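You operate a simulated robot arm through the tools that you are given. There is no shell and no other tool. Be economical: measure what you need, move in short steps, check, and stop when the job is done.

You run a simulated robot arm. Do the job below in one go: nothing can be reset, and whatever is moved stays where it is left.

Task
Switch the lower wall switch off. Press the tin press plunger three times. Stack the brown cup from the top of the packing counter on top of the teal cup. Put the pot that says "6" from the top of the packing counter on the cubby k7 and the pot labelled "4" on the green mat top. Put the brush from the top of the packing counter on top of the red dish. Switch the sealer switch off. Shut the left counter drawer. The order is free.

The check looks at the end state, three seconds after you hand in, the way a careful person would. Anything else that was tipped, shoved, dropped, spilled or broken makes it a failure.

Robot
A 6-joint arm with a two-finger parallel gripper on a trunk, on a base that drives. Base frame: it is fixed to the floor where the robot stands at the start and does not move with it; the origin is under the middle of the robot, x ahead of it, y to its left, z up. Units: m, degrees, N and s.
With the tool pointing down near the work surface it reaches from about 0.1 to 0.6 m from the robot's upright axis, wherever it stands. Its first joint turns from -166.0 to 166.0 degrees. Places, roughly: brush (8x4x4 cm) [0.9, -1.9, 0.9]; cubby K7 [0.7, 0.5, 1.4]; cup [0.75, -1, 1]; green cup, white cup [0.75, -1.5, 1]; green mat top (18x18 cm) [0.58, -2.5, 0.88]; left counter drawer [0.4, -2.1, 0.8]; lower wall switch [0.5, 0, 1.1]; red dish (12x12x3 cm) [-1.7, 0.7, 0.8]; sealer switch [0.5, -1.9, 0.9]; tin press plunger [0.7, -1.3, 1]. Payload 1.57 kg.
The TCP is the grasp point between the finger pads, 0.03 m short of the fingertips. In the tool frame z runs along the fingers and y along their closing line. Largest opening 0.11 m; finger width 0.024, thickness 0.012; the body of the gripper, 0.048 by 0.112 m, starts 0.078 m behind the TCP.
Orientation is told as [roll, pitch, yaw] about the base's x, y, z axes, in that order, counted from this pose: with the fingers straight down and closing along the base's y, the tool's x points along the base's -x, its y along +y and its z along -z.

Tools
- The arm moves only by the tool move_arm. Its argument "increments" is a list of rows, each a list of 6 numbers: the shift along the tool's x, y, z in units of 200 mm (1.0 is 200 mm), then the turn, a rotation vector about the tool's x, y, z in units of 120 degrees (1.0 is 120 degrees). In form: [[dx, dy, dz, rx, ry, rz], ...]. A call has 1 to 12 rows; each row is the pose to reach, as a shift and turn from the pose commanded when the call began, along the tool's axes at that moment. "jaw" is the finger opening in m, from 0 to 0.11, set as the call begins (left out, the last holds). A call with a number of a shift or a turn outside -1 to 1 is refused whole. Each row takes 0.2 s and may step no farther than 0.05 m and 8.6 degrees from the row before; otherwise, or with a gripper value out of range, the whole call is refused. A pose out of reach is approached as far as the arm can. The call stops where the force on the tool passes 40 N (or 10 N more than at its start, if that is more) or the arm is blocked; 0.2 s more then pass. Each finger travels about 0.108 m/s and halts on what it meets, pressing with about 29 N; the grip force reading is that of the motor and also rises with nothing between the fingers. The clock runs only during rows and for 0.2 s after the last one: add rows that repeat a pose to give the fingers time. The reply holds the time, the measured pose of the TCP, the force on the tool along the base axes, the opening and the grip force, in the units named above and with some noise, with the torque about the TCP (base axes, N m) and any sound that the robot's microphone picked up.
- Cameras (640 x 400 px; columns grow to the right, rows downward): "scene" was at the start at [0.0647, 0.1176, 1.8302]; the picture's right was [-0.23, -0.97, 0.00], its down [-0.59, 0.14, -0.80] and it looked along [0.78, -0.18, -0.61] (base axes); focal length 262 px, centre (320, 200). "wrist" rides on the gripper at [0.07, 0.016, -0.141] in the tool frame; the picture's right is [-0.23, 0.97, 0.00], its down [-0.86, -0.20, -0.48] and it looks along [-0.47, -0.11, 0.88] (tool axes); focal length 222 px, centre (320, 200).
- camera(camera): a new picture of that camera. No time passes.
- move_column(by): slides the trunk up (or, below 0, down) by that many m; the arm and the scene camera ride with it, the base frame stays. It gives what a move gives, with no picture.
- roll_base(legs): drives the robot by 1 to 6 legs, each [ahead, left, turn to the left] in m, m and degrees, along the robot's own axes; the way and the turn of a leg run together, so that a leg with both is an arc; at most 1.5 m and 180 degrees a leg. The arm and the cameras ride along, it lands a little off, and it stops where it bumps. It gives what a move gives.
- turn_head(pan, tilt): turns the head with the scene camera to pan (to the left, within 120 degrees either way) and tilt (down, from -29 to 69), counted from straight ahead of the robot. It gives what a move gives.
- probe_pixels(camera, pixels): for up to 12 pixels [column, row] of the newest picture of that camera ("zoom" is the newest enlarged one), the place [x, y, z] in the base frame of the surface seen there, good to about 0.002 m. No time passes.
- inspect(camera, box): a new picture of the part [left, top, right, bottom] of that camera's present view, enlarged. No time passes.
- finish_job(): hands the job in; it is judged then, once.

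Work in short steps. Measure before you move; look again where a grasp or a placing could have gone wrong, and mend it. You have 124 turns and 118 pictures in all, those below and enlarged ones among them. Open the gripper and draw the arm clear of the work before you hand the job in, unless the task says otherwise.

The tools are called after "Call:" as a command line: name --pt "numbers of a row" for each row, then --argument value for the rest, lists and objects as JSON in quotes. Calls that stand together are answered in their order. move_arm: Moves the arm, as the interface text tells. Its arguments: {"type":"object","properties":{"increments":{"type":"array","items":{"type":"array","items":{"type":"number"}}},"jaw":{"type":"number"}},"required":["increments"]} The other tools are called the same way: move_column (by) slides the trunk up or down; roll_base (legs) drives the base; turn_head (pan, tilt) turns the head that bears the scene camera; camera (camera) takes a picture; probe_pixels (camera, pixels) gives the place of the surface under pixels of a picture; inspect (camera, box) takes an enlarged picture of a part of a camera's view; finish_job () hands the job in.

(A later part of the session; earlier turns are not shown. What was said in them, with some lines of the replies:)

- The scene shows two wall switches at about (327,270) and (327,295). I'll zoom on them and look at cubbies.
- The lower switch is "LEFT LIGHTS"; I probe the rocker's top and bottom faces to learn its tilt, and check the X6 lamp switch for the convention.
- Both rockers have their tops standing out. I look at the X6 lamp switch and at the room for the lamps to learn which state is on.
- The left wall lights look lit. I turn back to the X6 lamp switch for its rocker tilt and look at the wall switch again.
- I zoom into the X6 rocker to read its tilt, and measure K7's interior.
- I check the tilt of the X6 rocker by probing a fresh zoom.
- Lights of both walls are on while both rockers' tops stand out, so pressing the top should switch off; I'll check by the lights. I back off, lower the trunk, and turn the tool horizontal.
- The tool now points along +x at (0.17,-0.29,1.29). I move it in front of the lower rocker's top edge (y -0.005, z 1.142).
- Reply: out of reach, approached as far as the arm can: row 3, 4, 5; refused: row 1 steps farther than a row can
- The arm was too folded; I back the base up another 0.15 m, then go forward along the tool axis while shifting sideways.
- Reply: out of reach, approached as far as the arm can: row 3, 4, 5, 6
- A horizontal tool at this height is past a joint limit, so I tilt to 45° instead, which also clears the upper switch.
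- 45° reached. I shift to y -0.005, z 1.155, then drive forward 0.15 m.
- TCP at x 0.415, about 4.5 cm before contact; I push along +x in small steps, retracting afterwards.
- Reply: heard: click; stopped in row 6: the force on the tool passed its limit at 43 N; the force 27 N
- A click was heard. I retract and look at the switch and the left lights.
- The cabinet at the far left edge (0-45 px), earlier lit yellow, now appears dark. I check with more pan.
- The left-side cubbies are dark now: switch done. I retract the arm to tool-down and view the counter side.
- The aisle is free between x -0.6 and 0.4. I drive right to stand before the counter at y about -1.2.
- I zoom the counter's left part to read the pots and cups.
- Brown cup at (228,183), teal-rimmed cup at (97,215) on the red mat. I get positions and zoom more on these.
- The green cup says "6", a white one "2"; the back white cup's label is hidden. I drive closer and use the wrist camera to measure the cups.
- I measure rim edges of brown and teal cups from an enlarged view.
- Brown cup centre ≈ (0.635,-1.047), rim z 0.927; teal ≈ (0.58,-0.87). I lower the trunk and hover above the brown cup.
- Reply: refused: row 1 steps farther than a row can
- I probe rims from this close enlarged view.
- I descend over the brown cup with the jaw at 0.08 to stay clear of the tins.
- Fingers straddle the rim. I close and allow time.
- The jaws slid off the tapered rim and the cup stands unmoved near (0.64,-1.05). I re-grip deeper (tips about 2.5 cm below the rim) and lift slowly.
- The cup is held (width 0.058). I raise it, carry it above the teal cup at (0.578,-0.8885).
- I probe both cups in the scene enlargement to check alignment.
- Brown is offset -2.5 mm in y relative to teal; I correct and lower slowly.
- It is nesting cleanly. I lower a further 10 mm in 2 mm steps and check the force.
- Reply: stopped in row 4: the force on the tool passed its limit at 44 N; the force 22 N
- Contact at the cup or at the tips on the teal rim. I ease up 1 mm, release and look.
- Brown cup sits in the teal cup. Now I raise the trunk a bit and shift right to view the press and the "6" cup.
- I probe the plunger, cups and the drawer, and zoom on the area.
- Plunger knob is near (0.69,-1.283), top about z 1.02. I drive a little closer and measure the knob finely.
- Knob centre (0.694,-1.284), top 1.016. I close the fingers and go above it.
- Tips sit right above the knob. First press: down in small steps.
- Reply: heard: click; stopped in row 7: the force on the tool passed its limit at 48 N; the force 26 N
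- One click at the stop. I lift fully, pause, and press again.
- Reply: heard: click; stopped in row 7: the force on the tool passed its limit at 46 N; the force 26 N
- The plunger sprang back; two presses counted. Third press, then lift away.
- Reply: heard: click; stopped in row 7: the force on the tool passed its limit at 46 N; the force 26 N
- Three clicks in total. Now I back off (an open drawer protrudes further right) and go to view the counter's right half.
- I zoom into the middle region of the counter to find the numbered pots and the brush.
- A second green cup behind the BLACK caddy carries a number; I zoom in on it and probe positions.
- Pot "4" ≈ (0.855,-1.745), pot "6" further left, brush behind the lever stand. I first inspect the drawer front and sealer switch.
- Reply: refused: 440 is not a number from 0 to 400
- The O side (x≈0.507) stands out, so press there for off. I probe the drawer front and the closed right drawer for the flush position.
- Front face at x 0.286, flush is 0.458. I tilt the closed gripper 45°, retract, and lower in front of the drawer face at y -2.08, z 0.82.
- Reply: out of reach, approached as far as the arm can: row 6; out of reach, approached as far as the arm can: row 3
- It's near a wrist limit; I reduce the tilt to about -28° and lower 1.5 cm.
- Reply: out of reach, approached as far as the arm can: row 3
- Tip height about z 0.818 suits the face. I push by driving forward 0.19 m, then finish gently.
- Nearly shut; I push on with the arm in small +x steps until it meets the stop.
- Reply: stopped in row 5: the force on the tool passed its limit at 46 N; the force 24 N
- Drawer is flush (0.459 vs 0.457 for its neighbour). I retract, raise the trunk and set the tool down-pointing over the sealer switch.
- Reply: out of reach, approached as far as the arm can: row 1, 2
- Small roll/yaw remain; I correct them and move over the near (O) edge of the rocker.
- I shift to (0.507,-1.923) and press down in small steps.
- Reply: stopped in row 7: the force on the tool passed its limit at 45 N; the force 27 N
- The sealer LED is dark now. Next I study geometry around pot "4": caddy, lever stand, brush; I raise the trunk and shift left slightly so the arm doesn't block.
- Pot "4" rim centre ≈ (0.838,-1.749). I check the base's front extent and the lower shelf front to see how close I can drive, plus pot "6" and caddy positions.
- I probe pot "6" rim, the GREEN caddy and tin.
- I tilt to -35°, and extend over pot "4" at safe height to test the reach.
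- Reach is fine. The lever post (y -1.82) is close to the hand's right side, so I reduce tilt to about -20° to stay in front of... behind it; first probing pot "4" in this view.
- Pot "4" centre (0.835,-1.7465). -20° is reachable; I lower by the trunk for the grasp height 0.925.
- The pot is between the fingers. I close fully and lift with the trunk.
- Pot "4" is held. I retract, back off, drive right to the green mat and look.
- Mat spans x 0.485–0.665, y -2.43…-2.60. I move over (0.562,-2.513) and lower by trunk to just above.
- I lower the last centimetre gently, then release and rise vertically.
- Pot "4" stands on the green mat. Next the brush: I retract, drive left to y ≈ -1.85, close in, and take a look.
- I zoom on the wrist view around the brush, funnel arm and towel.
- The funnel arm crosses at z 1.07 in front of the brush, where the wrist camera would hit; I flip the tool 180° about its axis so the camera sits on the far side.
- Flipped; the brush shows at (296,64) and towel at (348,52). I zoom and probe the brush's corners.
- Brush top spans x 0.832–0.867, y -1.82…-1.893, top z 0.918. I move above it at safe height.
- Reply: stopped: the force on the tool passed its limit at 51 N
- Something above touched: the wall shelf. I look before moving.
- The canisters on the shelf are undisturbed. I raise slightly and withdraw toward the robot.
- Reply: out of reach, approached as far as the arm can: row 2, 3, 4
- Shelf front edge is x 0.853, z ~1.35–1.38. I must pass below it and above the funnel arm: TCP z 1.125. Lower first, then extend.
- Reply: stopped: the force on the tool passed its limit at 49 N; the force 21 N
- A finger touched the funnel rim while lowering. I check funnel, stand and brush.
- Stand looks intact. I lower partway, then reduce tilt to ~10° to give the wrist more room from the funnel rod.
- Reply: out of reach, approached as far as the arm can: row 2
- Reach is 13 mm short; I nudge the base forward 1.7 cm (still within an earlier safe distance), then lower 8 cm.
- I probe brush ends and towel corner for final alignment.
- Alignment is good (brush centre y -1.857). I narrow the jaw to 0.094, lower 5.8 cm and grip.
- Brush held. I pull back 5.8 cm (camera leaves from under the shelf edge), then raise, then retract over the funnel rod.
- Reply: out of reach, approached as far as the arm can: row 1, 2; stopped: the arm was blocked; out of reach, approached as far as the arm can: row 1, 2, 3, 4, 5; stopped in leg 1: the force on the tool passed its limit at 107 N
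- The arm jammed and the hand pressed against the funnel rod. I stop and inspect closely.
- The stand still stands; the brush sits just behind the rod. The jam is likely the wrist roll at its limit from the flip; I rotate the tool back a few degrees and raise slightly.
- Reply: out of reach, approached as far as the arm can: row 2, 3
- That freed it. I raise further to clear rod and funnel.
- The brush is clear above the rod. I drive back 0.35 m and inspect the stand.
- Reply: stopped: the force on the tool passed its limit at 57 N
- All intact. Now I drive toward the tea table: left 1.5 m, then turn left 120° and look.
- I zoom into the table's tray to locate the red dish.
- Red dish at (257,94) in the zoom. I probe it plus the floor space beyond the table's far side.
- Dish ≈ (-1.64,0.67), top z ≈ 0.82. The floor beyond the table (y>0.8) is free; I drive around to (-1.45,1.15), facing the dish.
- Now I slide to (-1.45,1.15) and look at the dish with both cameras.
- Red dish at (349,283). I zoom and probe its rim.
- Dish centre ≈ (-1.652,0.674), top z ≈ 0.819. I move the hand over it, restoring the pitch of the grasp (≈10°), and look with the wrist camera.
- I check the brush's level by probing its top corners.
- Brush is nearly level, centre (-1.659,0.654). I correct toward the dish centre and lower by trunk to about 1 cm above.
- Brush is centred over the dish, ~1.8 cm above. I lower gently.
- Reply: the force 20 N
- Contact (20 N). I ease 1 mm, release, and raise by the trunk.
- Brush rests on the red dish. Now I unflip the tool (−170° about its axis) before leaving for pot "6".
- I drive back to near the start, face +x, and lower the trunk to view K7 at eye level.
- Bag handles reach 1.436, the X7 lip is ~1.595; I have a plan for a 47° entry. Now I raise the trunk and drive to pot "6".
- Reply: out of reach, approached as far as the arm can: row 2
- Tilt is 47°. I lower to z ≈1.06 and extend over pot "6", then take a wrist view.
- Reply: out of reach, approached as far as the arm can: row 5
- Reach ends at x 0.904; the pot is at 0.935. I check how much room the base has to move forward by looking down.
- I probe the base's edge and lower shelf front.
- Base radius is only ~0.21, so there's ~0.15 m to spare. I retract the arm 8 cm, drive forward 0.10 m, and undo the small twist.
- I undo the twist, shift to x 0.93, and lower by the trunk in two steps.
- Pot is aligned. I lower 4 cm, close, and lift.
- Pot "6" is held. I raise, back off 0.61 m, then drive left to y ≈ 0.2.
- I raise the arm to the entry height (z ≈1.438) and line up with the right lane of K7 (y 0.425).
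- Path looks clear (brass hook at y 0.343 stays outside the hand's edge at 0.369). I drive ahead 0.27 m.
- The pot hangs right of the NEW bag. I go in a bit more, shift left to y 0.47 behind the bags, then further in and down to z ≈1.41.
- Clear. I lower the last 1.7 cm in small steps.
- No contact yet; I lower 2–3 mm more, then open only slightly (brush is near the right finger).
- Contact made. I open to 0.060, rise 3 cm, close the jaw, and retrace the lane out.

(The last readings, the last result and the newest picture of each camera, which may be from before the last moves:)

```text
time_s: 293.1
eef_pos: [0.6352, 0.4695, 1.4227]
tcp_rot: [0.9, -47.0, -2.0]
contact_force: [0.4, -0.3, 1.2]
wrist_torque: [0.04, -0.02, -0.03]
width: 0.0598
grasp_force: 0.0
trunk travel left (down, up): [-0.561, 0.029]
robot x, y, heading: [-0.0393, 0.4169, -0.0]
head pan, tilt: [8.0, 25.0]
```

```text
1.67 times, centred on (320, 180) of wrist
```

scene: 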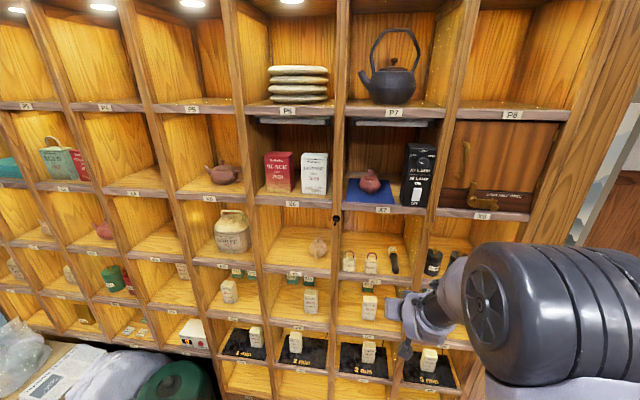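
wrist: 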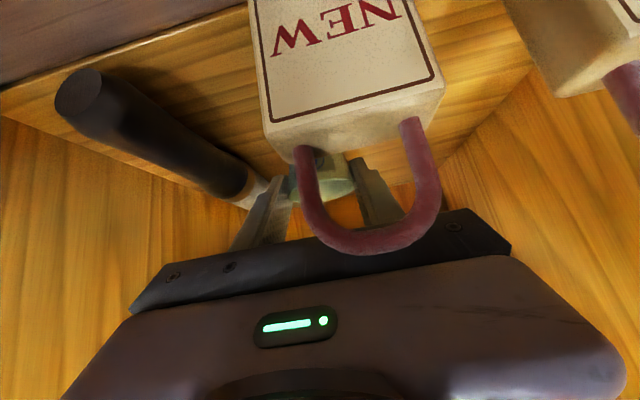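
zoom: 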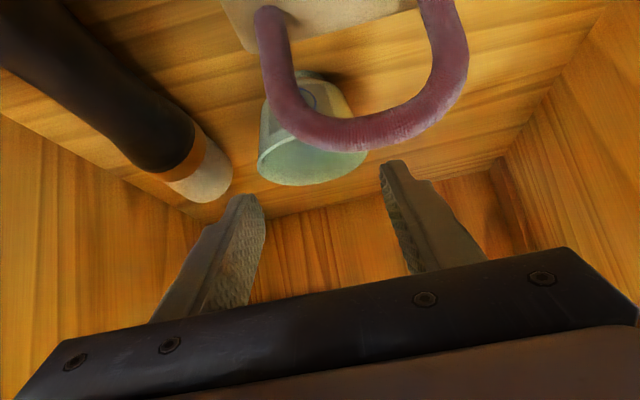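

Pot "6" stands in K7. I retrace: slightly back and up, right to the lane, further back, then drive out.

Call:
move_arm --pt "0.0585 0 -0.15 0 0 0" --pt "0.0585 -0.1 -0.15 0 0 0" --pt "0.0585 -0.225 -0.15 0 0 0" --pt "0.15 -0.225 -0.27 0 0 0" --jaw 0.03

Call:
roll_base --legs '[[-0.35, 0, 0]]'

Call:
turn_head --pan 10 --tilt 22

Call:
inspect --camera "scene" --box '[270, 170, 470, 330]'

```text
time_s: 294.1
eef_pos: [0.5711, 0.4266, 1.4379]
tcp_rot: [0.8, -47.0, -1.8]
contact_force: [-0.4, -0.2, 0.1]
wrist_torque: [-0.01, -0.02, -0.01]
width: 0.0301
grasp_force: 0.0
trunk travel left (down, up): [-0.561, 0.029]
robot x, y, heading: [-0.0388, 0.4156, 0.3]
head pan, tilt: [8.0, 25.0]
```

```text
time_s: 296.4
eef_pos: [0.2246, 0.4269, 1.4359]
tcp_rot: [0.9, -46.9, -1.6]
contact_force: [0.1, 0.2, -0.4]
wrist_torque: [-0.02, 0.0, -0.02]
width: 0.0299
grasp_force: 0.1
trunk travel left (down, up): [-0.561, 0.029]
robot x, y, heading: [-0.3891, 0.4188, 0.4]
head pan, tilt: [8.0, 25.0]
```

```text
time_s: 297.1
eef_pos: [0.2239, 0.4258, 1.4367]
tcp_rot: [0.8, -46.8, -1.6]
contact_force: [-0.3, -0.8, -0.2]
wrist_torque: [0.01, 0.02, -0.01]
width: 0.0297
grasp_force: 0.0
trunk travel left (down, up): [-0.561, 0.029]
robot x, y, heading: [-0.3932, 0.4153, 0.6]
head pan, tilt: [10.0, 22.0]
```

```text
2.50 times, centred on (370, 250) of scene
```

zoom: 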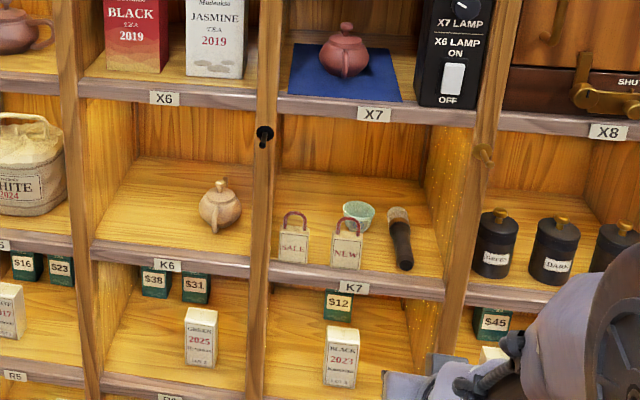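

Pot "6" stands upright behind the bags, nothing disturbed. I open the gripper with the arm clear.

Call:
move_arm --pt "0 0 0 0 0 0" --pt "0 0 0 0 0 0" --pt "0 0 0 0 0 0" --pt "0 0 0 0 0 0" --jaw 0.11

Call:
turn_head --pan -75 --tilt 30

Call:
camera --camera "scene"

```text
time_s: 298.1
eef_pos: [0.2239, 0.4269, 1.4365]
tcp_rot: [0.8, -46.9, -1.6]
contact_force: [-0.4, 0.4, -0.6]
wrist_torque: [0.04, 0.03, 0.02]
width: 0.1099
grasp_force: 0.0
trunk travel left (down, up): [-0.561, 0.029]
robot x, y, heading: [-0.3921, 0.4156, 0.2]
head pan, tilt: [10.0, 22.0]
```

```text
time_s: 299.6
eef_pos: [0.2242, 0.4261, 1.4362]
tcp_rot: [0.8, -46.8, -1.6]
contact_force: [0.4, 0.2, -0.3]
wrist_torque: [0.0, 0.0, -0.01]
width: 0.1102
grasp_force: 0.0
trunk travel left (down, up): [-0.561, 0.029]
robot x, y, heading: [-0.3931, 0.4184, 0.2]
head pan, tilt: [-75.0, 30.0]
```

```text
1 pictures are left
```

scene: 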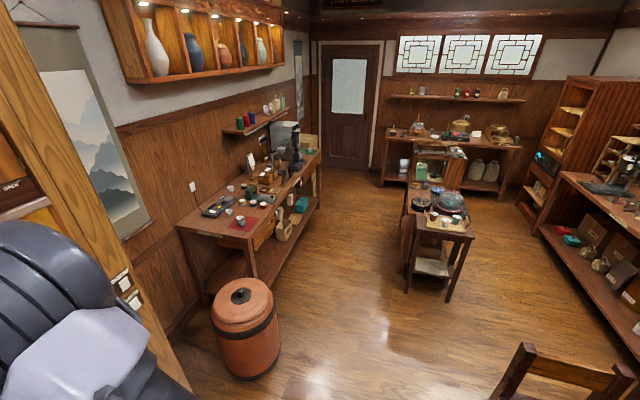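

The room looks in order, and all parts of the task are done with the arm clear; I hand in.

Call:
finish_job

```text
The job is handed in.
```

I finished all the parts of the job and handed it in, with the gripper open and the arm clear.

- **Lower wall switch:** off; it clicked and the left-side cubby lights went dark.
- **Tin press plunger:** pressed three times, with a click each time.
- **Cups:** the brown cup sits inside the teal cup on the red mat.
- **Pots:** I took these to be the two small green cups marked "6" and "4". "6" stands in cubby K7 behind the two bags, and "4" stands on the green mat.
- **Brush:** it rests on the red dish.
- **Sealer switch:** off; its light went out, though I heard no click.
- **Left counter drawer:** shut, flush with the one beside it.

While fetching the brush, the hand bumped the wall shelf above the counter, and the hand or brush bumped the funnel stand. The hardest bump, about 107 N, was against the stand's rod. In the pictures afterwards the stand was still upright, and nothing on the shelf had visibly moved.
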